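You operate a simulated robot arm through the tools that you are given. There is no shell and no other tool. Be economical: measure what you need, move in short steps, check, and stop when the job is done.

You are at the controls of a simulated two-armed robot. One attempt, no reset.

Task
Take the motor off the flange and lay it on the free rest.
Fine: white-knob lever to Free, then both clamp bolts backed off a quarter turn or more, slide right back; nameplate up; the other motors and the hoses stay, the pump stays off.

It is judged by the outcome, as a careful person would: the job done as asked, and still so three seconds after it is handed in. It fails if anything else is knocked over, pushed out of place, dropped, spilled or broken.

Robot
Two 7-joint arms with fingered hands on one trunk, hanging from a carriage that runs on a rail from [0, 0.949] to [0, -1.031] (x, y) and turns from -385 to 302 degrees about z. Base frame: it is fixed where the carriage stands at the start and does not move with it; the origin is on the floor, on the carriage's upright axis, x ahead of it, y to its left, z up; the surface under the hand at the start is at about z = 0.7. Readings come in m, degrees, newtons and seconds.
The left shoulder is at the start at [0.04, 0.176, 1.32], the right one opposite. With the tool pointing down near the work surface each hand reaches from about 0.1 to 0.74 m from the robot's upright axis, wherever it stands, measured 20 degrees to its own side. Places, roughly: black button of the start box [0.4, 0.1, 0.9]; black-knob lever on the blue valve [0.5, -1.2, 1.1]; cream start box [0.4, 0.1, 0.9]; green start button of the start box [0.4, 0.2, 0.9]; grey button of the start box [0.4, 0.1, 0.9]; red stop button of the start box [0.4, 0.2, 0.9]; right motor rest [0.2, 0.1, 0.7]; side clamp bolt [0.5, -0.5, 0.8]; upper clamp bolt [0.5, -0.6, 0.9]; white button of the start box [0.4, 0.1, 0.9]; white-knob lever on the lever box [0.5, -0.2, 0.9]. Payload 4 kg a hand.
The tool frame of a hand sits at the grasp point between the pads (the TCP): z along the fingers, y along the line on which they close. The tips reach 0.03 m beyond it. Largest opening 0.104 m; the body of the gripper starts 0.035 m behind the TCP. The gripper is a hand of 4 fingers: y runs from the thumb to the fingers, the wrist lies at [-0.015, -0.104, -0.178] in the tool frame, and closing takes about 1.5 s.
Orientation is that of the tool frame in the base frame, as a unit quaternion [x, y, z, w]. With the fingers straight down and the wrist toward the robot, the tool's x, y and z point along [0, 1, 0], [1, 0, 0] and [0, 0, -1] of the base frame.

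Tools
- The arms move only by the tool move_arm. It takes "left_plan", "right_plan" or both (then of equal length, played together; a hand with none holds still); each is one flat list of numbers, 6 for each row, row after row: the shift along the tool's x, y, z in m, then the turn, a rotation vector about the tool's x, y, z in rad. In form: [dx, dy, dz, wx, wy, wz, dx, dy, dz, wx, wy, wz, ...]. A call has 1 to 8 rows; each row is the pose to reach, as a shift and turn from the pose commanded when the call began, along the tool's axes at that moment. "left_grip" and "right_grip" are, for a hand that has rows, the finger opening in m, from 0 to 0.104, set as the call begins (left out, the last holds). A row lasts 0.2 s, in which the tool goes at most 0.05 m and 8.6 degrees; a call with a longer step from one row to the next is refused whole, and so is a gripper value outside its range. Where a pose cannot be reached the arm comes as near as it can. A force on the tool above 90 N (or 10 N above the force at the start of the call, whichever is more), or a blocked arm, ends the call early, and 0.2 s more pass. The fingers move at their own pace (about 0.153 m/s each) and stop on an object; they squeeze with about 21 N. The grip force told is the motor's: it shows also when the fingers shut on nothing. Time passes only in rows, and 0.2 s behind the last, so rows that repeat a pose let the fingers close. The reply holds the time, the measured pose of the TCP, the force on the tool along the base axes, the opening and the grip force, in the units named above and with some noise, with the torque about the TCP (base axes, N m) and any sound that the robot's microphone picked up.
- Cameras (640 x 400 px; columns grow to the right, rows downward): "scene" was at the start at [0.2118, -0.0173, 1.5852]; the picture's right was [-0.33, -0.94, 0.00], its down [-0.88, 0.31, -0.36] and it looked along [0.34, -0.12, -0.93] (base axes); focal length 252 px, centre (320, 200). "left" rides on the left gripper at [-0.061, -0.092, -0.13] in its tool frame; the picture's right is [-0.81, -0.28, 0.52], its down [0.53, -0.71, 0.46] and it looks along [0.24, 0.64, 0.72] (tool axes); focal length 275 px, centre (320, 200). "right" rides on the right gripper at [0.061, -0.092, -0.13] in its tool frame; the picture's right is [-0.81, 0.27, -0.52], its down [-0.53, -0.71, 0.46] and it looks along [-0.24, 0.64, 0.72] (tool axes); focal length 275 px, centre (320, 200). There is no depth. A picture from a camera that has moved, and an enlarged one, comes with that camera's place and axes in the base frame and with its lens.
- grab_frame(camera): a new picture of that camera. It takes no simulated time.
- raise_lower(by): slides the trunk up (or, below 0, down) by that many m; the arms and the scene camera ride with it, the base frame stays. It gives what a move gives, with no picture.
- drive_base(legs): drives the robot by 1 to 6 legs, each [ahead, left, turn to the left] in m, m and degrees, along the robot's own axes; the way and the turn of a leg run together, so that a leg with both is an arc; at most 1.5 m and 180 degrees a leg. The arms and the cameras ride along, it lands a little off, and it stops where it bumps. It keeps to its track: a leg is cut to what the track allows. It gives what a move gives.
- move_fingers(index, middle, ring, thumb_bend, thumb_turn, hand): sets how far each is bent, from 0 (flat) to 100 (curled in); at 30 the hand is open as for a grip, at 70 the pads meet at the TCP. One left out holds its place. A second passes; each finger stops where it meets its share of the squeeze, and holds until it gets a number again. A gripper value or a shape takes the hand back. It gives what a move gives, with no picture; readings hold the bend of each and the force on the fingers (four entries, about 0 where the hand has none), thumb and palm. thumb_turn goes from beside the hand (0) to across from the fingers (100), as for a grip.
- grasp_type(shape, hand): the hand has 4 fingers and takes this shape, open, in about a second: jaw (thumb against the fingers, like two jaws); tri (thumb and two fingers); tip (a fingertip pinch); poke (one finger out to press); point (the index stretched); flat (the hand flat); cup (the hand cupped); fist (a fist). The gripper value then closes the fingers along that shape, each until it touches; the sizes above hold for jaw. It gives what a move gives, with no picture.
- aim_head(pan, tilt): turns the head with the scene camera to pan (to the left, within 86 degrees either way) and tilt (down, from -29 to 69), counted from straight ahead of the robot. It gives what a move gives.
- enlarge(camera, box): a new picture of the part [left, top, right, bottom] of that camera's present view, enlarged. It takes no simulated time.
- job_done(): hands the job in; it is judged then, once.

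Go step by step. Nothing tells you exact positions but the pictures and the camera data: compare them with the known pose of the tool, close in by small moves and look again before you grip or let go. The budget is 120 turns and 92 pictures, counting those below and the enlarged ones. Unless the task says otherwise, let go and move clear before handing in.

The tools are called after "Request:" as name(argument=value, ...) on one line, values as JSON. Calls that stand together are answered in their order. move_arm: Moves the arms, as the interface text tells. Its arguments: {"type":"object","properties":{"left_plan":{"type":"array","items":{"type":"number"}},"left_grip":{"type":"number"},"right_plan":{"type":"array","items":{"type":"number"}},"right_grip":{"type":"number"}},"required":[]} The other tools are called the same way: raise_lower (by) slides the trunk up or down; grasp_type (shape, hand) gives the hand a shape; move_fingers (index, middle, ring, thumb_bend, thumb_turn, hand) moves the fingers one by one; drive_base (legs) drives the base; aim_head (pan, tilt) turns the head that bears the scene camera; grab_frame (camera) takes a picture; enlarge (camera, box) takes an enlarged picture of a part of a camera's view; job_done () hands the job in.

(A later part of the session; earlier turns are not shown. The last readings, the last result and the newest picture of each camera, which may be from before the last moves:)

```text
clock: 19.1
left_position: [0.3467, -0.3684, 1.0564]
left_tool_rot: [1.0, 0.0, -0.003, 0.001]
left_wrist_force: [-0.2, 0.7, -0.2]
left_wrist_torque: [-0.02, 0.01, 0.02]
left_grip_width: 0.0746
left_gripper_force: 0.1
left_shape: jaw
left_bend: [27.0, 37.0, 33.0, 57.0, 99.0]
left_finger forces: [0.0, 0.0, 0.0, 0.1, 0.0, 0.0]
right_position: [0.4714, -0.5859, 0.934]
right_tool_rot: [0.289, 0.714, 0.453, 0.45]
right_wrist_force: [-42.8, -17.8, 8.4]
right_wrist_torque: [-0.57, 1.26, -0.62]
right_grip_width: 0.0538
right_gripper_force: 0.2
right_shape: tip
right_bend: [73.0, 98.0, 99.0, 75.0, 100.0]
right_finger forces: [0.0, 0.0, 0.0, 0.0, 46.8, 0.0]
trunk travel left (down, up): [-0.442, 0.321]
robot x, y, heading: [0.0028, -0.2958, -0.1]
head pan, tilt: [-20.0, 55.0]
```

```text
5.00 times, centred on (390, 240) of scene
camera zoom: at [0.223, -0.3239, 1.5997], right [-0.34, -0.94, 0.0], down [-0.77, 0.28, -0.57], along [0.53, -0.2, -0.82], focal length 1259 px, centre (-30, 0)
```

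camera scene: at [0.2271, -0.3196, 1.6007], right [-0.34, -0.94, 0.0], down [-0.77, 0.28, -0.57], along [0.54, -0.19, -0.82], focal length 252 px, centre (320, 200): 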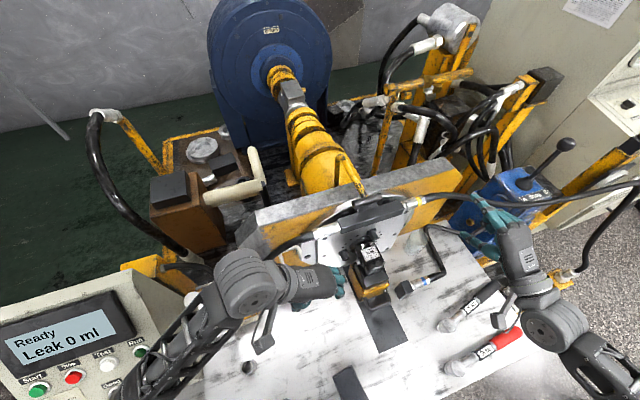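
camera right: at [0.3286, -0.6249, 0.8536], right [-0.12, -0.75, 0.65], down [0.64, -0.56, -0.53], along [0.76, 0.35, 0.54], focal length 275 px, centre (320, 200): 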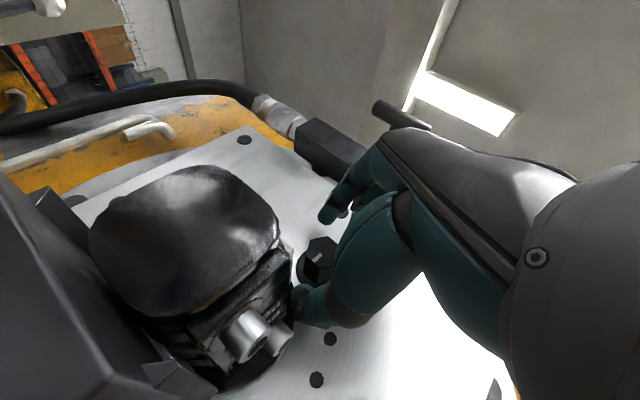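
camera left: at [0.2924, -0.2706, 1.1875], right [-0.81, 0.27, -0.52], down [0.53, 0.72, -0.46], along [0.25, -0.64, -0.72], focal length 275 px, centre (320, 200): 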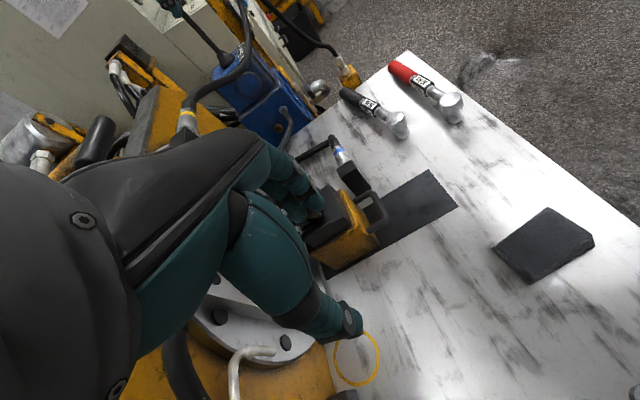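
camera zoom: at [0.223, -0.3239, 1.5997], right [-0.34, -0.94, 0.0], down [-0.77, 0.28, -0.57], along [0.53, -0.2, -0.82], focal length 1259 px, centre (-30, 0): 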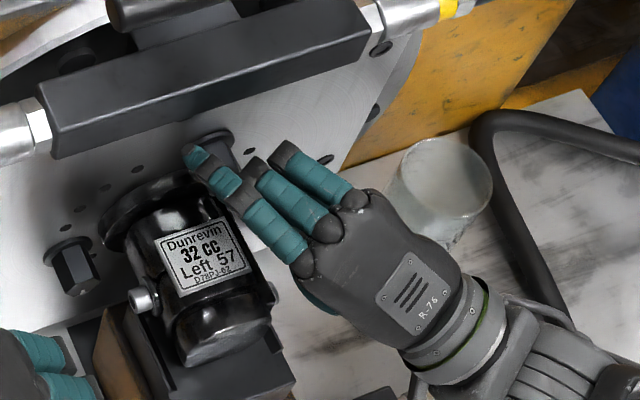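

Request:
move_arm(right_plan=[-0.003, 0, -0.02, 0, 0, 0, -0.003, 0, -0.02, 0, 0, 0, -0.003, 0, -0.02, 0, 0, 0, -0.003, 0, -0.02, 0, 0, 0, -0.003, 0, -0.02, 0, 0, 0], right_grip=0.02)

Request:
grab_frame(camera="right")

```text
clock: 20.3
left_position: [0.3541, -0.3628, 1.0569]
left_tool_rot: [1.0, 0.0, 0.0, 0.001]
left_wrist_force: [0.2, -0.2, -0.5]
left_wrist_torque: [0.01, -0.01, -0.02]
left_grip_width: 0.0746
left_gripper_force: 0.0
left_shape: jaw
left_bend: [27.0, 37.0, 33.0, 57.0, 99.0]
left_finger forces: [0.1, 0.0, 0.1, 0.1, 0.0, 0.0]
right_position: [0.4661, -0.59, 0.9424]
right_tool_rot: [0.288, 0.711, 0.456, 0.453]
right_wrist_force: [3.1, 0.1, -3.6]
right_wrist_torque: [-0.02, 0.04, 0.04]
right_grip_width: 0.0206
right_gripper_force: 0.0
right_shape: tip
right_bend: [72.0, 98.0, 99.0, 71.0, 100.0]
right_finger forces: [0.0, 0.0, 0.0, 0.1, 3.9, 0.1]
trunk travel left (down, up): [-0.442, 0.321]
robot x, y, heading: [-0.0003, -0.3004, 0.1]
head pan, tilt: [-20.0, 55.0]
```

```text
55 pictures are left
camera right: at [0.3233, -0.6286, 0.8599], right [-0.12, -0.75, 0.65], down [0.64, -0.56, -0.52], along [0.76, 0.35, 0.55], focal length 275 px, centre (320, 200)
```

right: 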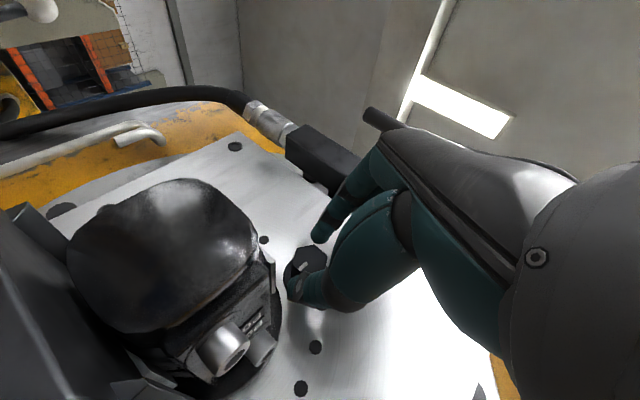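

Request:
move_arm(right_plan=[0, 0, 0, 0, 0, 0, 0, 0, 0, 0, 0, 0, 0.002, 0, 0.0, 0, 0, 0, 0.003, 0, 0.007, 0, 0, 0], right_grip=0.055)

Request:
move_arm(right_plan=[0, 0, 0, 0, 0, 0, 0, 0, 0, 0, 0, 0, 0, 0, 0, 0, 0, 0, 0, 0, 0, 0, 0, 0, 0, 0, 0, 0, 0, 0], right_grip=0.0)

Request:
grab_frame(camera="right")

```text
clock: 21.3
left_position: [0.3549, -0.364, 1.0564]
left_tool_rot: [1.0, 0.0, 0.0, 0.0]
left_wrist_force: [-0.3, -0.2, 0.4]
left_wrist_torque: [0.01, -0.01, 0.03]
left_grip_width: 0.0749
left_gripper_force: 0.1
left_shape: jaw
left_bend: [27.0, 37.0, 34.0, 57.0, 99.0]
left_finger forces: [0.0, 0.1, 0.0, 0.0, 0.1, 0.0]
right_position: [0.4709, -0.5866, 0.9406]
right_tool_rot: [0.289, 0.71, 0.457, 0.452]
right_wrist_force: [0.0, -0.5, 1.2]
right_wrist_torque: [-0.01, -0.03, 0.01]
right_grip_width: 0.0543
right_gripper_force: 0.0
right_shape: tip
right_bend: [73.0, 98.0, 99.0, 68.0, 100.0]
right_finger forces: [0.0, 0.0, 0.0, 0.0, 0.0, 0.1]
trunk travel left (down, up): [-0.442, 0.321]
robot x, y, heading: [0.0028, -0.2963, 0.2]
head pan, tilt: [-20.0, 55.0]
```

```text
clock: 22.5
left_position: [0.3551, -0.3635, 1.0567]
left_tool_rot: [1.0, 0.0, 0.0, 0.0]
left_wrist_force: [0.4, -0.5, 0.1]
left_wrist_torque: [0.0, 0.0, -0.01]
left_grip_width: 0.0746
left_gripper_force: 0.0
left_shape: jaw
left_bend: [27.0, 37.0, 33.0, 57.0, 99.0]
left_finger forces: [0.0, 0.0, 0.0, 0.0, 0.0, 0.0]
right_position: [0.4697, -0.5844, 0.9407]
right_tool_rot: [0.287, 0.711, 0.455, 0.453]
right_wrist_force: [2.5, 2.9, -2.2]
right_wrist_torque: [0.02, 0.08, 0.07]
right_grip_width: 0.0161
right_gripper_force: 21.1
right_shape: tip
right_bend: [70.0, 100.0, 100.0, 74.0, 100.0]
right_finger forces: [16.4, 0.0, 0.0, 0.0, 17.4, 0.0]
trunk travel left (down, up): [-0.442, 0.321]
robot x, y, heading: [0.0025, -0.2998, 0.1]
head pan, tilt: [-20.0, 55.0]
```

```text
54 pictures are left
camera right: at [0.3276, -0.6235, 0.8579], right [-0.12, -0.75, 0.65], down [0.64, -0.56, -0.52], along [0.76, 0.35, 0.55], focal length 275 px, centre (320, 200)
```

right: 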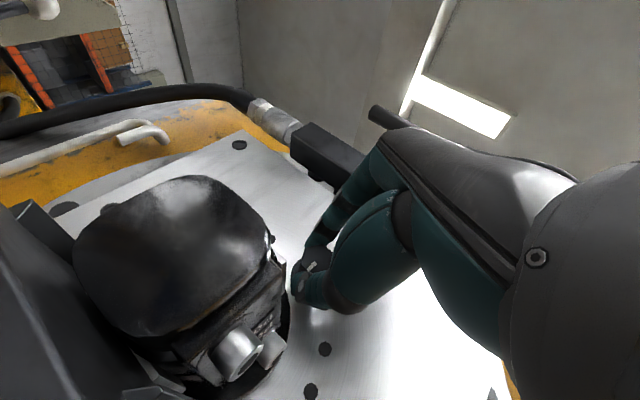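

The pinch holds the upper bolt (17 N on both pads). Now I turn it counter-clockwise about its own axis.

Request:
move_arm(right_plan=[0.0006, 0.0009, 0.0003, 0.0592, 0, -0.1268, 0.0013, 0.0017, 0.0006, 0.1183, 0, -0.2537, 0.0021, 0.0024, 0.001, 0.1775, 0, -0.3805, 0.003, 0.003, 0.0014, 0.2367, 0, -0.5074, 0.0039, 0.0033, 0.0018, 0.2958, 0, -0.6342, 0.0049, 0.0037, 0.0023, 0.355, 0, -0.761, 0.0059, 0.0038, 0.0028, 0.4141, 0, -0.8879])

Request:
grab_frame(camera="right")

```text
clock: 24.1
left_position: [0.3542, -0.3623, 1.0566]
left_tool_rot: [1.0, 0.001, -0.001, -0.001]
left_wrist_force: [-0.7, -0.2, -0.1]
left_wrist_torque: [0.02, -0.02, -0.01]
left_grip_width: 0.075
left_gripper_force: 0.1
left_shape: jaw
left_bend: [27.0, 37.0, 33.0, 57.0, 99.0]
left_finger forces: [0.0, 0.0, 0.0, 0.0, 0.0, 0.0]
right_position: [0.4704, -0.5764, 0.9401]
right_tool_rot: [0.04, 0.84, 0.067, 0.536]
right_wrist_force: [10.4, 4.1, -14.8]
right_wrist_torque: [0.13, 0.17, 0.21]
right_grip_width: 0.0154
right_gripper_force: 21.1
right_shape: tip
right_bend: [70.0, 100.0, 100.0, 74.0, 99.0]
right_finger forces: [20.7, 0.0, 0.0, 0.0, 19.5, 0.0]
trunk travel left (down, up): [-0.442, 0.321]
robot x, y, heading: [-0.0028, -0.3003, -0.1]
head pan, tilt: [-20.0, 55.0]
```

```text
53 pictures are left
camera right: at [0.3275, -0.6677, 0.927], right [-0.13, 0.12, 0.98], down [0.64, -0.75, 0.18], along [0.76, 0.65, 0.02], focal length 275 px, centre (320, 200)
```

right: 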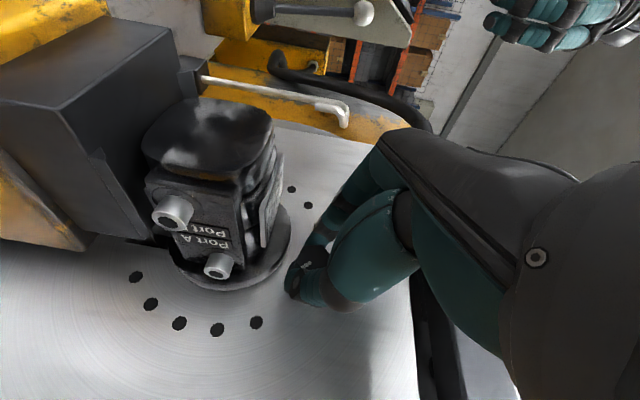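

Request:
enlarge(camera="right", box=[240, 200, 380, 320])

Request:
move_arm(right_plan=[0.001, 0, 0.0003, 0.0592, 0, -0.1268, 0.002, -0.0003, 0.0006, 0.1183, 0, -0.2537, 0.003, -0.0006, 0.001, 0.1775, 0, -0.3805, 0.004, -0.001, 0.0014, 0.2367, 0, -0.5074])

Request:
enlarge(camera="right", box=[240, 200, 380, 320])

```text
3.33 times, centred on (310, 260) of right
camera zoom: at [0.3275, -0.6677, 0.927], right [-0.13, 0.12, 0.98], down [0.64, -0.75, 0.18], along [0.76, 0.65, 0.02], focal length 918 px, centre (353, 0)
```

zoom: 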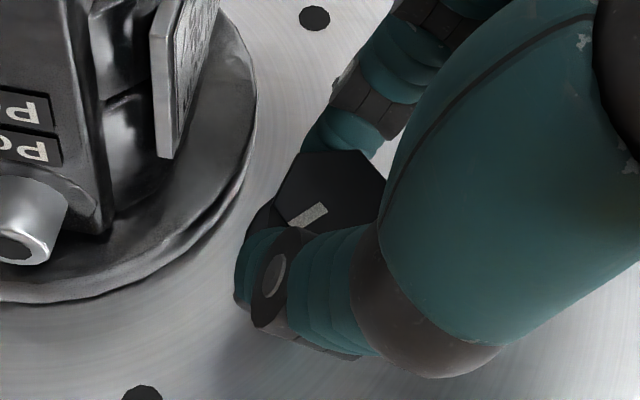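

```text
clock: 25.1
left_position: [0.3542, -0.3632, 1.056]
left_tool_rot: [1.0, 0.001, 0.001, -0.003]
left_wrist_force: [-0.2, 0.4, 0.1]
left_wrist_torque: [0.01, -0.01, -0.02]
left_grip_width: 0.0748
left_gripper_force: 0.1
left_shape: jaw
left_bend: [27.0, 37.0, 34.0, 57.0, 99.0]
left_finger forces: [0.1, 0.1, 0.0, 0.0, 0.0, 0.0]
right_position: [0.4698, -0.5762, 0.9363]
right_tool_rot: [-0.109, 0.826, -0.168, 0.527]
right_wrist_force: [7.2, 3.0, -15.5]
right_wrist_torque: [0.13, 0.34, 0.22]
right_grip_width: 0.0136
right_gripper_force: 21.1
right_shape: tip
right_bend: [69.0, 100.0, 100.0, 75.0, 100.0]
right_finger forces: [24.1, 0.0, 0.0, 0.0, 16.0, 0.1]
trunk travel left (down, up): [-0.442, 0.321]
robot x, y, heading: [0.0019, -0.3021, 0.0]
head pan, tilt: [-20.0, 55.0]
```

```text
3.33 times, centred on (310, 260) of right
camera zoom: at [0.3269, -0.6615, 0.9731], right [-0.13, 0.63, 0.77], down [0.64, -0.54, 0.55], along [0.76, 0.56, -0.33], focal length 918 px, centre (353, 0)
```

zoom: 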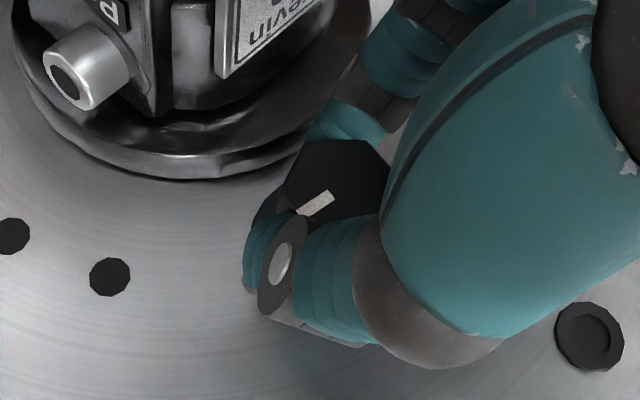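

The mark turns with the hand, so the bolt has come about 88°. A little more to be safely past a quarter turn.

Request:
move_arm(right_plan=[0.001, -0.0005, 0.0003, 0.0592, 0, -0.1268, 0.002, -0.001, 0.0006, 0.1183, 0, -0.2537, 0.003, -0.0015, 0.001, 0.1775, 0, -0.3805])

Request:
grab_frame(camera="right")

```text
clock: 25.9
left_position: [0.3543, -0.3619, 1.0566]
left_tool_rot: [1.0, 0.002, 0.0, -0.001]
left_wrist_force: [0.3, -1.2, 0.5]
left_wrist_torque: [0.02, 0.02, 0.0]
left_grip_width: 0.0749
left_gripper_force: 0.0
left_shape: jaw
left_bend: [27.0, 37.0, 33.0, 57.0, 99.0]
left_finger forces: [0.1, 0.0, 0.0, 0.1, 0.0, 0.0]
right_position: [0.4691, -0.5802, 0.9343]
right_tool_rot: [-0.217, 0.773, -0.337, 0.493]
right_wrist_force: [3.0, 2.5, -12.7]
right_wrist_torque: [0.06, 0.34, 0.09]
right_grip_width: 0.0136
right_gripper_force: 21.1
right_shape: tip
right_bend: [67.0, 100.0, 100.0, 76.0, 100.0]
right_finger forces: [24.6, 0.0, 0.0, 0.0, 13.0, 0.0]
trunk travel left (down, up): [-0.442, 0.321]
robot x, y, heading: [0.0003, -0.2965, 0.2]
head pan, tilt: [-20.0, 55.0]
```

```text
50 pictures are left
camera right: at [0.3262, -0.6427, 1.0023], right [-0.13, 0.89, 0.45], down [0.64, -0.27, 0.72], along [0.76, 0.38, -0.53], focal length 275 px, centre (320, 200)
```

right: 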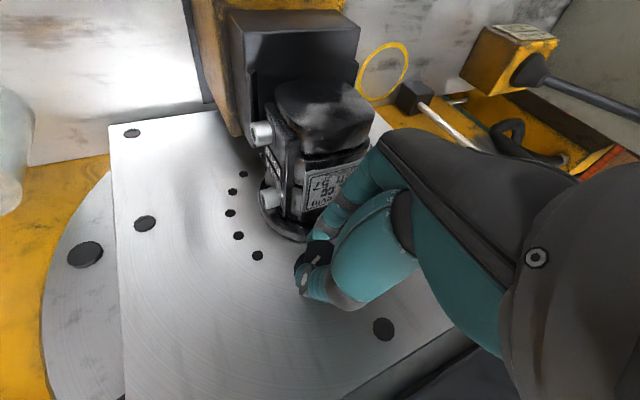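

Upper bolt has come about 110°. I let go gently and back away along the approach line.

Request:
move_arm(right_plan=[0, 0, 0, 0, 0, 0, 0, 0, 0, 0, 0, 0, 0, 0, 0, 0, 0, 0, -0.002, 0, -0.03, 0, 0, 0, -0.006, 0, -0.06, 0, 0, 0, -0.01, 0, -0.1, 0, 0, 0], right_grip=0.045)

Request:
grab_frame(camera="scene")

Request:
enlarge(camera="scene", box=[310, 200, 430, 280])

```text
clock: 27.3
left_position: [0.354, -0.3629, 1.056]
left_tool_rot: [1.0, 0.001, 0.001, 0.0]
left_wrist_force: [-0.1, -1.0, 0.7]
left_wrist_torque: [0.03, 0.02, 0.0]
left_grip_width: 0.0747
left_gripper_force: 0.1
left_shape: jaw
left_bend: [27.0, 37.0, 33.0, 57.0, 99.0]
left_finger forces: [0.0, 0.1, 0.1, 0.0, 0.1, 0.0]
right_position: [0.3837, -0.544, 0.9651]
right_tool_rot: [-0.216, 0.772, -0.337, 0.494]
right_wrist_force: [0.9, -0.8, -0.4]
right_wrist_torque: [0.02, -0.02, 0.01]
right_grip_width: 0.045
right_gripper_force: 0.0
right_shape: tip
right_bend: [73.0, 98.0, 99.0, 72.0, 100.0]
right_finger forces: [0.0, 0.0, 0.1, 0.1, 0.0, 0.0]
trunk travel left (down, up): [-0.442, 0.321]
robot x, y, heading: [0.0023, -0.3011, 0.0]
head pan, tilt: [-20.0, 55.0]
```

```text
49 pictures are left
camera scene: at [0.2267, -0.3214, 1.6006], right [-0.34, -0.94, 0.0], down [-0.77, 0.28, -0.57], along [0.54, -0.2, -0.82], focal length 252 px, centre (320, 200)
```

scene: 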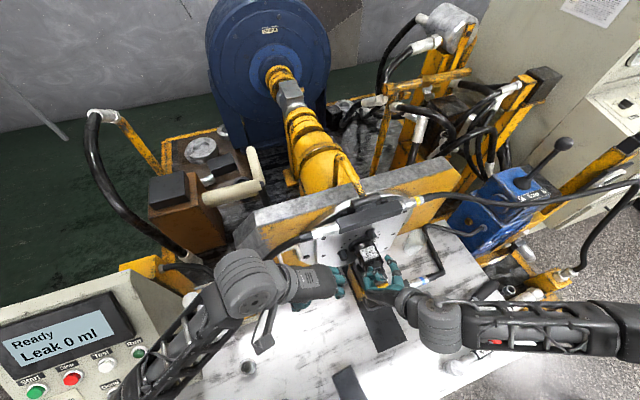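

```text
5.00 times, centred on (370, 240) of scene
camera zoom: at [0.2267, -0.3214, 1.6006], right [-0.34, -0.94, 0.0], down [-0.77, 0.28, -0.57], along [0.54, -0.2, -0.82], focal length 1259 px, centre (70, 0)
```

zoom: 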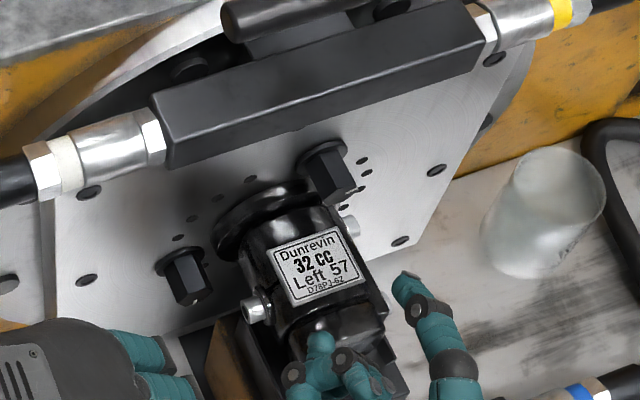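

Upper bolt is out further and loosened. Now I clear the right hand up and to the right, and bring the left hand in for the side bolt near [0.487, -0.497, 0.862].

Request:
grasp_type(hand="left", shape="tip")

Request:
move_arm(right_plan=[-0.0244, -0.03, -0.03, 0, 0, 0, -0.0244, -0.044, -0.06, 0, 0, 0, -0.01, -0.09, -0.06, 0, 0, 0, 0.01, -0.13, -0.06, 0, 0, 0, 0.031, -0.17, -0.06, 0, 0, 0])

```text
clock: 28.2
left_position: [0.3547, -0.3637, 1.055]
left_tool_rot: [1.0, 0.001, 0.0, 0.001]
left_wrist_force: [1.3, 0.0, -1.0]
left_wrist_torque: [0.0, 0.0, 0.02]
left_grip_width: 0.1043
left_gripper_force: 0.1
left_shape: tip
left_bend: [30.0, 98.0, 99.0, 30.0, 98.0]
left_finger forces: [0.1, 0.0, 0.0, 0.1, 0.0, 0.0]
right_position: [0.3836, -0.5438, 0.9661]
right_tool_rot: [-0.216, 0.772, -0.337, 0.494]
right_wrist_force: [-0.1, -1.6, 0.5]
right_wrist_torque: [0.0, 0.04, -0.01]
right_grip_width: 0.0446
right_gripper_force: 0.1
right_shape: tip
right_bend: [73.0, 98.0, 99.0, 72.0, 100.0]
right_finger forces: [0.1, 0.0, 0.1, 0.0, 0.0, 0.0]
trunk travel left (down, up): [-0.442, 0.321]
robot x, y, heading: [-0.005, -0.298, 0.1]
head pan, tilt: [-20.0, 55.0]
```

```text
clock: 29.4
left_position: [0.3547, -0.364, 1.0556]
left_tool_rot: [1.0, 0.0, 0.0, 0.0]
left_wrist_force: [0.6, -0.1, 0.0]
left_wrist_torque: [-0.01, -0.02, 0.0]
left_grip_width: 0.1039
left_gripper_force: 0.0
left_shape: tip
left_bend: [30.0, 98.0, 99.0, 30.0, 98.0]
left_finger forces: [0.0, 0.0, 0.0, 0.0, 0.0, 0.0]
right_position: [0.3612, -0.7049, 1.0484]
right_tool_rot: [-0.215, 0.773, -0.335, 0.493]
right_wrist_force: [0.9, -0.5, 0.1]
right_wrist_torque: [0.03, -0.01, -0.01]
right_grip_width: 0.045
right_gripper_force: 0.0
right_shape: tip
right_bend: [73.0, 98.0, 99.0, 72.0, 100.0]
right_finger forces: [0.0, 0.0, 0.1, 0.0, 0.0, 0.0]
right hand out of reach, approached as far as the arm can: row 1, 2, 3, 4, 5
trunk travel left (down, up): [-0.442, 0.321]
robot x, y, heading: [-0.0009, -0.2997, -0.1]
head pan, tilt: [-20.0, 55.0]
```

Request:
move_arm(left_plan=[0, 0, 0, 0.0405, 0.1065, 0.0975, 0, 0, 0, 0.081, 0.213, 0.195, 0, 0, 0, 0.1215, 0.3195, 0.2925, 0, 0, 0, 0.162, 0.426, 0.39, 0, 0, 0, 0.2025, 0.5325, 0.4875, 0, 0, 0, 0.243, 0.639, 0.585, 0, 0, 0, 0.2835, 0.7455, 0.6825, 0, 0, 0, 0.324, 0.852, 0.78], left_grip=0.055)

Request:
move_arm(left_plan=[0, 0, 0, 0.0405, 0.1065, 0.0975, 0, 0, 0, 0.081, 0.213, 0.195, 0, 0, 0, 0.1215, 0.3195, 0.2925, 0, 0, 0, 0.162, 0.426, 0.39, 0, 0, 0, 0.2025, 0.5325, 0.4875, 0, 0, 0, 0.243, 0.639, 0.585, 0, 0, 0, 0.2835, 0.7455, 0.6825, 0, 0, 0, 0.324, 0.852, 0.78])

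Request:
grab_frame(camera="left")

Request:
grab_frame(camera="scene")

```text
clock: 31.2
left_position: [0.3559, -0.3635, 1.0559]
left_tool_rot: [0.825, -0.367, 0.402, -0.153]
left_wrist_force: [0.7, -0.2, 0.8]
left_wrist_torque: [0.01, -0.02, 0.02]
left_grip_width: 0.0555
left_gripper_force: 0.1
left_shape: tip
left_bend: [73.0, 98.0, 99.0, 68.0, 100.0]
left_finger forces: [0.0, 0.0, 0.0, 0.1, 0.0, 0.1]
right_position: [0.3621, -0.704, 1.0487]
right_tool_rot: [-0.216, 0.772, -0.336, 0.494]
right_wrist_force: [-0.2, 0.5, 0.1]
right_wrist_torque: [0.0, -0.01, 0.03]
right_grip_width: 0.0451
right_gripper_force: 0.1
right_shape: tip
right_bend: [73.0, 98.0, 99.0, 72.0, 100.0]
right_finger forces: [0.0, 0.1, 0.1, 0.1, 0.0, 0.0]
trunk travel left (down, up): [-0.442, 0.321]
robot x, y, heading: [0.0008, -0.2987, -0.4]
head pan, tilt: [-20.0, 55.0]
```

```text
clock: 33.0
left_position: [0.3541, -0.3647, 1.0577]
left_tool_rot: [0.362, -0.605, 0.662, -0.252]
left_wrist_force: [0.1, -0.1, 0.7]
left_wrist_torque: [0.01, -0.03, -0.02]
left_grip_width: 0.0551
left_gripper_force: 0.1
left_shape: tip
left_bend: [73.0, 98.0, 99.0, 68.0, 100.0]
left_finger forces: [0.0, 0.0, 0.1, 0.1, 0.0, 0.1]
right_position: [0.3623, -0.704, 1.05]
right_tool_rot: [-0.216, 0.772, -0.335, 0.495]
right_wrist_force: [0.1, -0.2, -0.1]
right_wrist_torque: [0.03, 0.02, 0.01]
right_grip_width: 0.045
right_gripper_force: 0.0
right_shape: tip
right_bend: [73.0, 98.0, 99.0, 72.0, 100.0]
right_finger forces: [0.0, 0.0, 0.0, 0.0, 0.1, 0.0]
trunk travel left (down, up): [-0.442, 0.321]
robot x, y, heading: [0.0024, -0.2997, -0.0]
head pan, tilt: [-20.0, 55.0]
```

```text
47 pictures are left
camera left: at [0.2986, -0.2235, 1.1367], right [0.93, 0.34, 0.13], down [0.11, -0.6, 0.8], along [0.35, -0.73, -0.59], focal length 275 px, centre (320, 200)
```

left: 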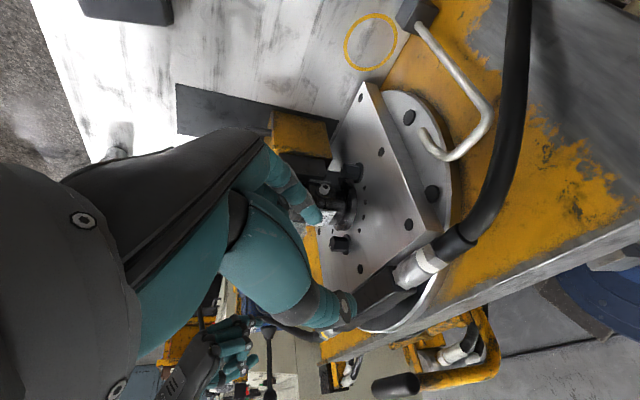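

```text
46 pictures are left
camera scene: at [0.2269, -0.3213, 1.6007], right [-0.34, -0.94, 0.0], down [-0.77, 0.28, -0.57], along [0.54, -0.2, -0.82], focal length 252 px, centre (320, 200)
```

scene: 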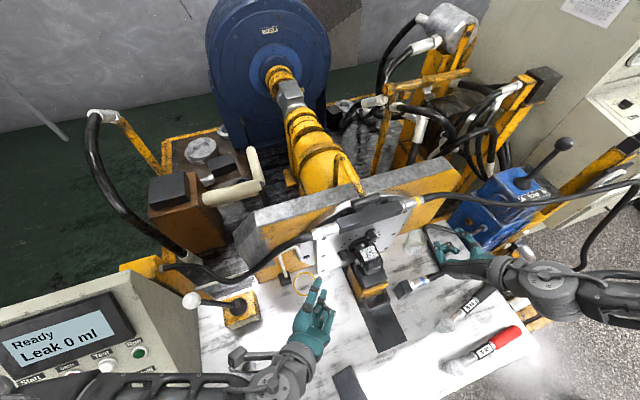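

Request:
move_arm(left_plan=[-0.008, 0.045, 0, 0.023, 0.06, 0.055, -0.016, 0.09, 0, 0.0459, 0.1207, 0.1105, -0.024, 0.135, 0, 0.0459, 0.1207, 0.1105, -0.032, 0.18, 0, 0.0459, 0.1207, 0.1105, -0.036, 0.203, -0.001, 0.0459, 0.1207, 0.1105, -0.032, 0.204, 0.045, 0.0459, 0.1207, 0.1105, -0.029, 0.205, 0.089, 0.0459, 0.1207, 0.1105])

Request:
grab_frame(camera="left")

```text
clock: 34.6
left_position: [0.4202, -0.425, 0.8491]
left_tool_rot: [0.282, -0.623, 0.681, -0.259]
left_wrist_force: [0.8, 0.2, -0.2]
left_wrist_torque: [-0.04, 0.0, 0.0]
left_grip_width: 0.0554
left_gripper_force: 0.1
left_shape: tip
left_bend: [73.0, 98.0, 99.0, 68.0, 100.0]
left_finger forces: [0.0, 0.1, 0.1, 0.0, 0.1, 0.1]
right_position: [0.3633, -0.7038, 1.0492]
right_tool_rot: [-0.216, 0.772, -0.336, 0.494]
right_wrist_force: [0.9, -1.1, 0.9]
right_wrist_torque: [0.03, 0.01, -0.03]
right_grip_width: 0.0448
right_gripper_force: 0.1
right_shape: tip
right_bend: [73.0, 98.0, 99.0, 72.0, 100.0]
right_finger forces: [0.1, 0.0, 0.0, 0.0, 0.0, 0.1]
trunk travel left (down, up): [-0.442, 0.321]
robot x, y, heading: [0.0006, -0.2963, 0.2]
head pan, tilt: [-20.0, 55.0]
```

```text
45 pictures are left
camera left: at [0.3701, -0.2824, 0.9288], right [0.94, 0.23, 0.26], down [-0.05, -0.63, 0.77], along [0.34, -0.74, -0.58], focal length 275 px, centre (320, 200)
```

left: 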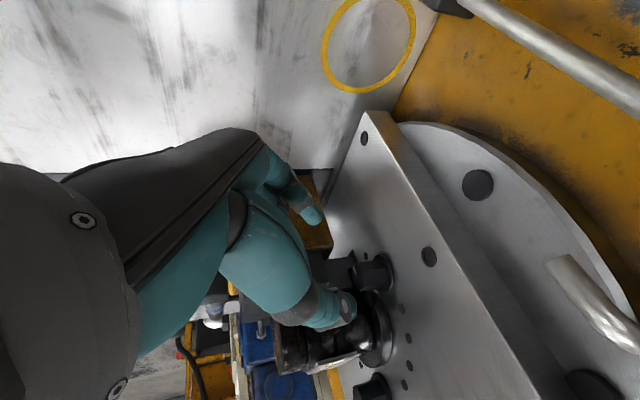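

Request:
enlarge(camera="left", box=[270, 200, 430, 340])

```text
2.86 times, centred on (350, 270) of left
camera zoom: at [0.3701, -0.2824, 0.9288], right [0.94, 0.23, 0.26], down [-0.05, -0.63, 0.77], along [0.34, -0.74, -0.58], focal length 786 px, centre (234, 0)
```

zoom: 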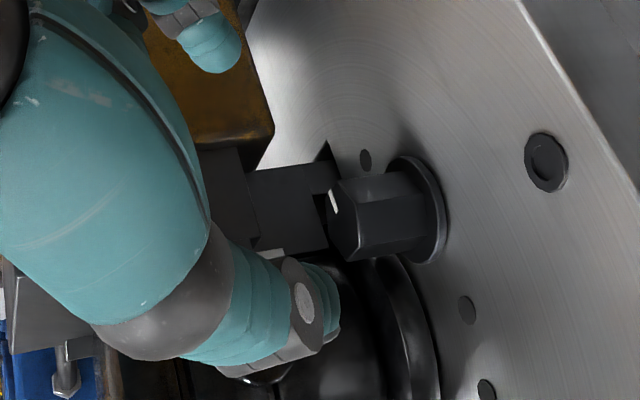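

Request:
move_arm(left_plan=[0.001, 0.005, 0.02, 0, 0, 0, 0.002, 0.01, 0.04, 0, 0, 0, 0.003, 0.01, 0.06, 0, 0, 0, 0.003, 0.01, 0.068, 0, 0, 0])

Request:
enlarge(camera="left", box=[240, 180, 400, 340])

```text
clock: 35.6
left_position: [0.466, -0.4754, 0.844]
left_tool_rot: [0.282, -0.624, 0.681, -0.259]
left_wrist_force: [-0.2, -0.1, 0.0]
left_wrist_torque: [0.01, 0.02, -0.01]
left_grip_width: 0.0553
left_gripper_force: 0.0
left_shape: tip
left_bend: [73.0, 98.0, 99.0, 68.0, 100.0]
left_finger forces: [0.1, 0.1, 0.1, 0.0, 0.0, 0.0]
right_position: [0.3624, -0.7044, 1.0504]
right_tool_rot: [-0.216, 0.772, -0.337, 0.494]
right_wrist_force: [-0.9, 0.7, 0.8]
right_wrist_torque: [0.01, 0.0, 0.0]
right_grip_width: 0.0447
right_gripper_force: 0.1
right_shape: tip
right_bend: [73.0, 98.0, 99.0, 72.0, 100.0]
right_finger forces: [0.0, 0.1, 0.1, 0.1, 0.0, 0.1]
trunk travel left (down, up): [-0.442, 0.321]
robot x, y, heading: [0.0002, -0.2972, -0.0]
head pan, tilt: [-20.0, 55.0]
```

```text
2.50 times, centred on (320, 260) of left
camera zoom: at [0.4157, -0.3326, 0.9242], right [0.94, 0.23, 0.26], down [-0.05, -0.63, 0.77], along [0.34, -0.74, -0.58], focal length 688 px, centre (320, 50)
```

zoom: 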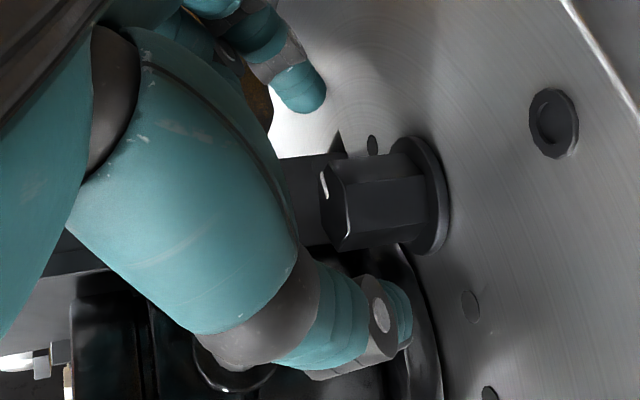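

Request:
move_arm(left_plan=[0, 0, 0.008, 0, 0, 0, 0, 0, 0.008, 0, 0, 0, 0, 0, 0.008, 0, 0, 0, 0, 0, 0.008, 0, 0, 0, 0, 0, 0.008, 0, 0, 0, 0, 0, 0.008, 0, 0, 0], left_grip=0.0)

Request:
enlarge(camera="left", box=[240, 180, 400, 340])

```text
clock: 37.0
left_position: [0.4698, -0.4796, 0.8437]
left_tool_rot: [0.284, -0.623, 0.681, -0.26]
left_wrist_force: [-4.0, 3.2, 0.5]
left_wrist_torque: [0.03, 0.01, -0.03]
left_grip_width: 0.0188
left_gripper_force: 20.6
left_shape: tip
left_bend: [72.0, 100.0, 100.0, 75.0, 100.0]
left_finger forces: [19.1, 0.1, 0.0, 0.0, 19.1, 0.1]
right_position: [0.3606, -0.7029, 1.0497]
right_tool_rot: [-0.215, 0.773, -0.336, 0.493]
right_wrist_force: [-0.1, -0.1, 1.1]
right_wrist_torque: [0.0, -0.01, 0.01]
right_grip_width: 0.0449
right_gripper_force: 0.1
right_shape: tip
right_bend: [73.0, 98.0, 99.0, 72.0, 100.0]
right_finger forces: [0.0, 0.1, 0.1, 0.1, 0.0, 0.0]
trunk travel left (down, up): [-0.442, 0.321]
robot x, y, heading: [0.0003, -0.3009, -0.1]
head pan, tilt: [-20.0, 55.0]
```

```text
2.50 times, centred on (320, 260) of left
camera zoom: at [0.4198, -0.3374, 0.9243], right [0.94, 0.23, 0.26], down [-0.05, -0.63, 0.77], along [0.34, -0.74, -0.58], focal length 688 px, centre (320, 50)
```

zoom: 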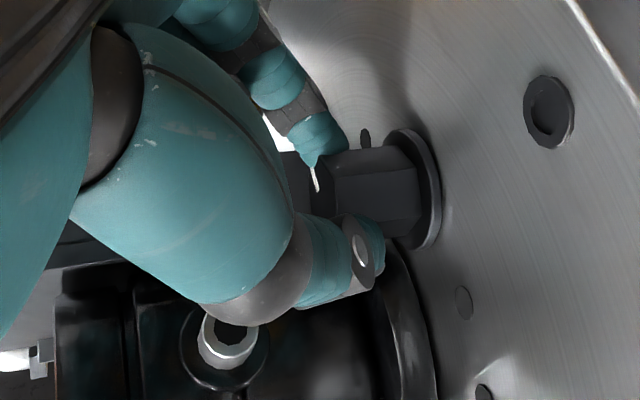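

Both pads hold the side bolt. I turn it counter-clockwise about its axis.

Request:
move_arm(left_plan=[0.0006, 0.0025, 0.0006, 0.099, 0, -0.099, 0.0014, 0.0047, 0.0014, 0.198, 0, -0.198, 0.0025, 0.0069, 0.0025, 0.297, 0, -0.297, 0.0037, 0.0088, 0.0037, 0.396, 0, -0.396, 0.0051, 0.0104, 0.0051, 0.495, 0, -0.495, 0.0067, 0.0118, 0.0067, 0.594, 0, -0.594, 0.0084, 0.0127, 0.0084, 0.693, 0, -0.693])

Request:
grab_frame(camera="left")

Request:
grab_frame(camera="scene")

```text
clock: 38.4
left_position: [0.4711, -0.4, 0.764]
left_tool_rot: [0.356, -0.37, 0.843, -0.16]
left_wrist_force: [0.1, -0.1, -0.6]
left_wrist_torque: [-0.01, 0.02, 0.01]
left_grip_width: 0.016
left_gripper_force: 21.1
left_shape: tip
left_bend: [74.0, 100.0, 100.0, 77.0, 99.0]
left_finger forces: [0.1, 0.1, 0.0, 0.0, 0.0, 0.0]
left hand out of reach, approached as far as the arm can: row 3, 7
right_position: [0.3624, -0.7061, 1.0493]
right_tool_rot: [-0.216, 0.772, -0.337, 0.494]
right_wrist_force: [0.9, 0.3, 0.2]
right_wrist_torque: [-0.01, 0.04, 0.04]
right_grip_width: 0.0449
right_gripper_force: 0.1
right_shape: tip
right_bend: [73.0, 98.0, 99.0, 72.0, 100.0]
right_finger forces: [0.0, 0.0, 0.0, 0.0, 0.0, 0.0]
trunk travel left (down, up): [-0.442, 0.321]
robot x, y, heading: [-0.0033, -0.2962, 0.0]
head pan, tilt: [-20.0, 55.0]
stopped in row 7 (left hand): the arm was blocked; the commanded pose is now the measured one
```

```text
41 pictures are left
camera left: at [0.4186, -0.239, 0.7408], right [0.93, 0.35, 0.05], down [-0.05, -0.03, 1.0], along [0.36, -0.93, -0.02], focal length 275 px, centre (320, 200)
```

left: 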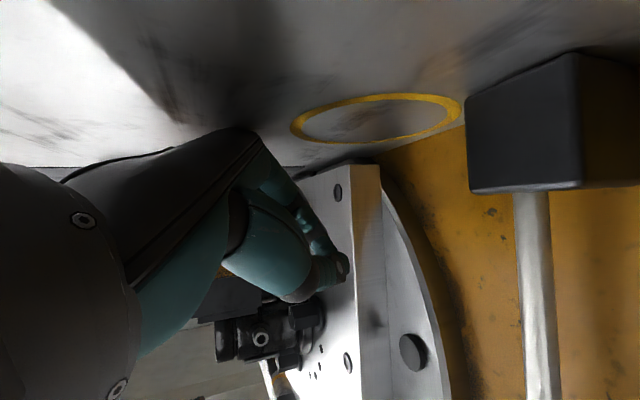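

```text
40 pictures are left
camera scene: at [0.2273, -0.3224, 1.6008], right [-0.34, -0.94, 0.0], down [-0.77, 0.28, -0.57], along [0.54, -0.2, -0.82], focal length 252 px, centre (320, 200)
```

scene: 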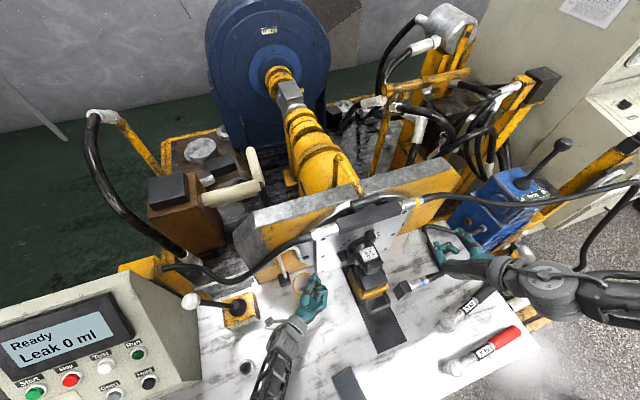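

The left arm ran out of joint range partway and slipped off, touching nothing else. I back it away, roll it back, and check how far the bolt moved.

Request:
move_arm(left_plan=[0.035, -0.015, -0.015, 0, 0, 0, 0.07, -0.03, -0.03, 0, 0, 0, 0.098, -0.045, -0.0435, -0.09, 0, 0.09, 0.098, -0.07, -0.0435, -0.18, 0, 0.18, 0.098, -0.09, -0.0435, -0.28, 0, 0.28, 0.098, -0.1, -0.0435, -0.37, 0, 0.37, 0.098, -0.12, -0.0435, -0.46, 0, 0.46], left_grip=0.055)

Request:
enlarge(camera="left", box=[240, 150, 480, 400])

Request:
enlarge(camera="scene", box=[310, 200, 430, 280])

```text
clock: 40.0
left_position: [0.3683, -0.3483, 0.8805]
left_tool_rot: [0.291, -0.622, 0.678, -0.261]
left_wrist_force: [-0.3, -0.2, 0.0]
left_wrist_torque: [-0.02, 0.01, -0.01]
left_grip_width: 0.0549
left_gripper_force: 0.0
left_shape: tip
left_bend: [73.0, 98.0, 99.0, 68.0, 100.0]
left_finger forces: [0.0, 0.1, 0.0, 0.0, 0.1, 0.0]
right_position: [0.3621, -0.7038, 1.0486]
right_tool_rot: [-0.216, 0.772, -0.337, 0.494]
right_wrist_force: [0.3, -0.4, 1.1]
right_wrist_torque: [0.02, -0.03, -0.01]
right_grip_width: 0.045
right_gripper_force: 0.1
right_shape: tip
right_bend: [73.0, 98.0, 99.0, 72.0, 100.0]
right_finger forces: [0.1, 0.0, 0.0, 0.1, 0.0, 0.0]
trunk travel left (down, up): [-0.442, 0.321]
robot x, y, heading: [0.0047, -0.2972, 0.1]
head pan, tilt: [-20.0, 55.0]
```

```text
1.60 times, centred on (360, 275) of left
camera zoom: at [0.318, -0.2062, 0.9596], right [0.94, 0.25, 0.25], down [-0.04, -0.63, 0.77], along [0.35, -0.73, -0.58], focal length 440 px, centre (256, 80)
```

zoom: 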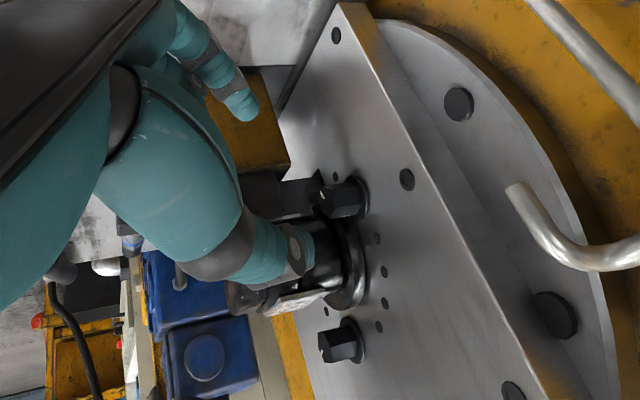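

```text
5.00 times, centred on (370, 240) of scene
camera zoom: at [0.2267, -0.3216, 1.6006], right [-0.34, -0.94, 0.0], down [-0.77, 0.28, -0.57], along [0.54, -0.2, -0.82], focal length 1259 px, centre (70, 0)
```

zoom: 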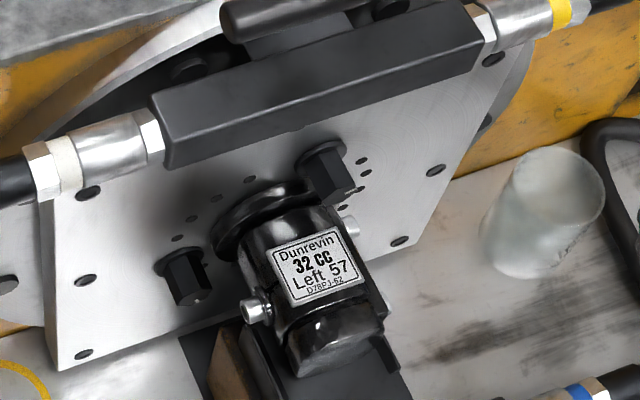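

Request:
enlarge(camera="left", box=[335, 240, 415, 320])

Request:
raise_lower(by=-0.2)

```text
5.00 times, centred on (375, 280) of left
camera zoom: at [0.318, -0.2062, 0.9596], right [0.94, 0.25, 0.25], down [-0.04, -0.63, 0.77], along [0.35, -0.73, -0.58], focal length 1376 px, centre (45, -200)
```

zoom: 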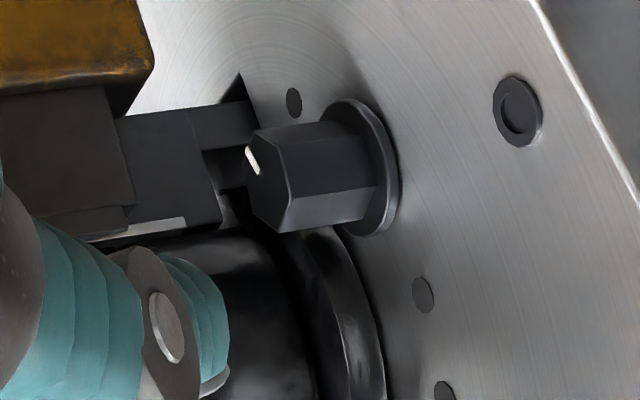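

```text
clock: 41.5
left_position: [0.3738, -0.3579, 0.7476]
left_tool_rot: [0.282, -0.609, 0.695, -0.259]
left_wrist_force: [-1.7, 5.0, 16.1]
left_wrist_torque: [0.39, 0.21, -0.01]
left_grip_width: 0.0443
left_gripper_force: 0.0
left_shape: tip
left_bend: [73.0, 98.0, 99.0, 68.0, 100.0]
left_finger forces: [16.6, 0.0, 0.1, 0.0, 0.1, 0.0]
right_position: [0.3623, -0.7035, 0.896]
right_tool_rot: [-0.216, 0.772, -0.335, 0.494]
right_wrist_force: [-0.5, -0.4, -0.4]
right_wrist_torque: [0.05, 0.0, 0.0]
right_grip_width: 0.0451
right_gripper_force: 0.1
right_shape: tip
right_bend: [73.0, 98.0, 99.0, 72.0, 100.0]
right_finger forces: [0.1, 0.0, 0.0, 0.1, 0.1, 0.1]
trunk travel left (down, up): [-0.29, 0.473]
robot x, y, heading: [-0.0013, -0.2989, -0.0]
head pan, tilt: [-20.0, 55.0]
stopped: the force on the tool passed its limit at 115 N (the readings are from after the stop); the commanded pose is now the measured one
```

Lowering carried the left fingertip onto the bench (stopped at once, only the bench surface touched). I lift the left hand clear and test the roll range in free space with the lower trunk.

Request:
move_arm(left_plan=[0.003, -0.04, 0.003, 0, 0, 0, 0.006, -0.08, 0.006, 0, 0, 0, 0.009, -0.12, 0.009, 0, 0, 0, 0.009, -0.12, 0.009, 0.1, 0, -0.1, 0.009, -0.12, 0.009, 0.2, 0, -0.2, 0.009, -0.12, 0.009, 0.3, 0, -0.3, 0.009, -0.12, 0.009, 0.4, 0, -0.4, 0.009, -0.12, 0.009, 0.5, 0, -0.5], right_plan=[0, -0.0, 0, 0, 0, 0, -0.01, -0.03, -0.01, 0, 0, 0, -0.02, -0.06, -0.02, 0, 0, 0, -0.02, -0.06, -0.02, 0, 0, 0, -0.02, -0.06, -0.02, 0, 0, 0, -0.02, -0.06, -0.02, 0, 0, 0, -0.02, -0.06, -0.02, 0, 0, 0, -0.02, -0.06, -0.02, 0, 0, 0], left_grip=0.055)

```text
clock: 43.3
left_position: [0.367, -0.359, 0.8646]
left_tool_rot: [0.354, -0.332, 0.863, -0.14]
left_wrist_force: [-0.6, -1.3, -0.2]
left_wrist_torque: [-0.03, -0.01, 0.03]
left_grip_width: 0.0546
left_gripper_force: 0.0
left_shape: tip
left_bend: [73.0, 98.0, 99.0, 68.0, 100.0]
left_finger forces: [0.1, 0.1, 0.1, 0.0, 0.0, 0.0]
right_position: [0.3609, -0.7391, 0.9556]
right_tool_rot: [-0.216, 0.773, -0.336, 0.493]
right_wrist_force: [0.1, -0.3, -0.7]
right_wrist_torque: [-0.04, -0.04, 0.01]
right_grip_width: 0.0452
right_gripper_force: 0.1
right_shape: tip
right_bend: [73.0, 98.0, 99.0, 72.0, 100.0]
right_finger forces: [0.1, 0.0, 0.1, 0.1, 0.1, 0.0]
right hand out of reach, approached as far as the arm can: row 2, 3, 4, 5, 6, 7, 8
trunk travel left (down, up): [-0.29, 0.473]
robot x, y, heading: [0.0032, -0.2976, 0.1]
head pan, tilt: [-20.0, 55.0]
```

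Request:
move_arm(left_plan=[0, 0, 0, 0.1, 0, -0.1, 0, 0, 0, 0.2, 0, -0.2, 0, 0, 0, 0.3, 0, -0.3])

```text
clock: 44.1
left_position: [0.3689, -0.3561, 0.8656]
left_tool_rot: [0.373, -0.143, 0.914, -0.063]
left_wrist_force: [-0.2, -0.2, 0.6]
left_wrist_torque: [0.02, 0.04, -0.01]
left_grip_width: 0.0547
left_gripper_force: 0.0
left_shape: tip
left_bend: [73.0, 98.0, 99.0, 68.0, 100.0]
left_finger forces: [0.0, 0.0, 0.0, 0.0, 0.1, 0.1]
right_position: [0.3609, -0.7383, 0.9559]
right_tool_rot: [-0.216, 0.772, -0.337, 0.493]
right_wrist_force: [0.0, 0.4, 0.5]
right_wrist_torque: [0.0, -0.05, 0.0]
right_grip_width: 0.0452
right_gripper_force: 0.1
right_shape: tip
right_bend: [73.0, 98.0, 99.0, 72.0, 100.0]
right_finger forces: [0.0, 0.0, 0.0, 0.0, 0.0, 0.0]
trunk travel left (down, up): [-0.29, 0.473]
robot x, y, heading: [0.0018, -0.2973, -0.1]
head pan, tilt: [-20.0, 55.0]
```

Request:
move_arm(left_plan=[0, 0, 0, -0.1, 0, 0.1, 0, 0, 0, -0.2, 0, 0.2, 0, 0, 0, -0.3, 0, 0.3, 0, 0, 0, -0.4, 0, 0.4, -0.009, 0.019, 0.008, -0.5, 0, 0.5, -0.019, 0.038, 0.016, -0.6, 0, 0.6, -0.028, 0.057, 0.023, -0.7, 0, 0.7, -0.0376, 0.0768, 0.0312, -0.8, 0, 0.8])

Request:
grab_frame(camera="left")

```text
clock: 45.9
left_position: [0.4198, -0.4293, 0.8376]
left_tool_rot: [0.282, -0.611, 0.693, -0.259]
left_wrist_force: [0.4, 0.6, 1.2]
left_wrist_torque: [0.0, 0.0, -0.01]
left_grip_width: 0.055
left_gripper_force: 0.1
left_shape: tip
left_bend: [73.0, 98.0, 99.0, 68.0, 100.0]
left_finger forces: [0.0, 0.0, 0.0, 0.1, 0.0, 0.0]
right_position: [0.3638, -0.7377, 0.9563]
right_tool_rot: [-0.216, 0.772, -0.336, 0.494]
right_wrist_force: [0.0, 0.5, -0.1]
right_wrist_torque: [-0.01, 0.04, 0.0]
right_grip_width: 0.0451
right_gripper_force: 0.1
right_shape: tip
right_bend: [73.0, 98.0, 99.0, 72.0, 100.0]
right_finger forces: [0.0, 0.0, 0.0, 0.0, 0.1, 0.0]
trunk travel left (down, up): [-0.29, 0.473]
robot x, y, heading: [0.0008, -0.2953, 0.2]
head pan, tilt: [-20.0, 55.0]
```

```text
36 pictures are left
camera left: at [0.3689, -0.2829, 0.9125], right [0.93, 0.24, 0.26], down [-0.06, -0.61, 0.79], along [0.35, -0.76, -0.55], focal length 275 px, centre (320, 200)
```

left: 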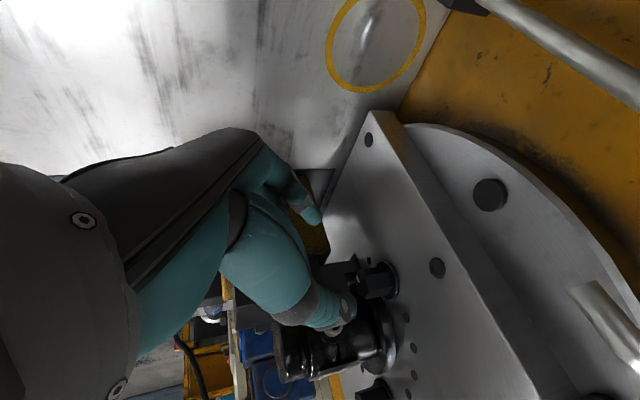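

Request:
move_arm(left_plan=[0, 0.001, 0.025, 0, 0, 0, 0, 0.002, 0.05, 0, 0, 0, 0, 0.003, 0.076, 0, 0, 0])

Request:
move_arm(left_plan=[0, 0, 0, 0, 0, 0, 0, 0, 0, 0, 0, 0, 0, 0, 0, 0, 0, 0, 0, 0, 0, 0, 0, 0, 0, 0, 0, 0, 0, 0], left_grip=0.0)

Request:
enlarge(camera="left", box=[240, 180, 400, 340])

```text
clock: 46.7
left_position: [0.4745, -0.4816, 0.8418]
left_tool_rot: [0.283, -0.609, 0.694, -0.258]
left_wrist_force: [0.1, -0.4, -0.3]
left_wrist_torque: [-0.01, -0.01, -0.03]
left_grip_width: 0.0548
left_gripper_force: 0.0
left_shape: tip
left_bend: [73.0, 98.0, 99.0, 68.0, 100.0]
left_finger forces: [0.0, 0.0, 0.0, 0.0, 0.2, 0.0]
right_position: [0.3642, -0.7381, 0.9563]
right_tool_rot: [-0.216, 0.772, -0.336, 0.494]
right_wrist_force: [-0.2, 0.1, -0.1]
right_wrist_torque: [0.01, 0.04, 0.0]
right_grip_width: 0.0449
right_gripper_force: 0.1
right_shape: tip
right_bend: [73.0, 98.0, 99.0, 72.0, 100.0]
right_finger forces: [0.1, 0.0, 0.1, 0.0, 0.0, 0.1]
trunk travel left (down, up): [-0.29, 0.473]
robot x, y, heading: [-0.0021, -0.3001, -0.2]
head pan, tilt: [-20.0, 55.0]
```

```text
clock: 47.9
left_position: [0.4739, -0.4793, 0.8431]
left_tool_rot: [0.285, -0.61, 0.693, -0.26]
left_wrist_force: [0.7, -0.9, 1.0]
left_wrist_torque: [-0.04, 0.03, 0.0]
left_grip_width: 0.0171
left_gripper_force: 20.9
left_shape: tip
left_bend: [72.0, 100.0, 100.0, 74.0, 100.0]
left_finger forces: [18.5, 0.0, 0.1, 0.1, 18.8, 0.0]
right_position: [0.3631, -0.7378, 0.956]
right_tool_rot: [-0.216, 0.773, -0.335, 0.494]
right_wrist_force: [-0.2, 0.3, -0.3]
right_wrist_torque: [0.01, -0.01, -0.02]
right_grip_width: 0.0449
right_gripper_force: 0.0
right_shape: tip
right_bend: [73.0, 98.0, 99.0, 72.0, 100.0]
right_finger forces: [0.1, 0.0, 0.1, 0.0, 0.0, 0.0]
trunk travel left (down, up): [-0.29, 0.473]
robot x, y, heading: [-0.0029, -0.2978, 0.0]
head pan, tilt: [-20.0, 55.0]
```

```text
2.50 times, centred on (320, 260) of left
camera zoom: at [0.4227, -0.3352, 0.9166], right [0.93, 0.24, 0.26], down [-0.06, -0.61, 0.79], along [0.35, -0.76, -0.55], focal length 688 px, centre (320, 50)
```

zoom: 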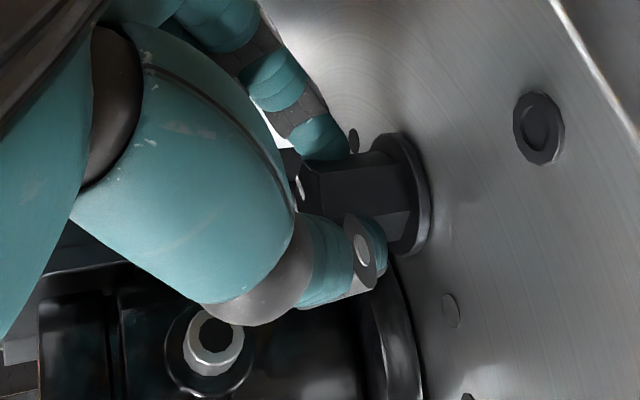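

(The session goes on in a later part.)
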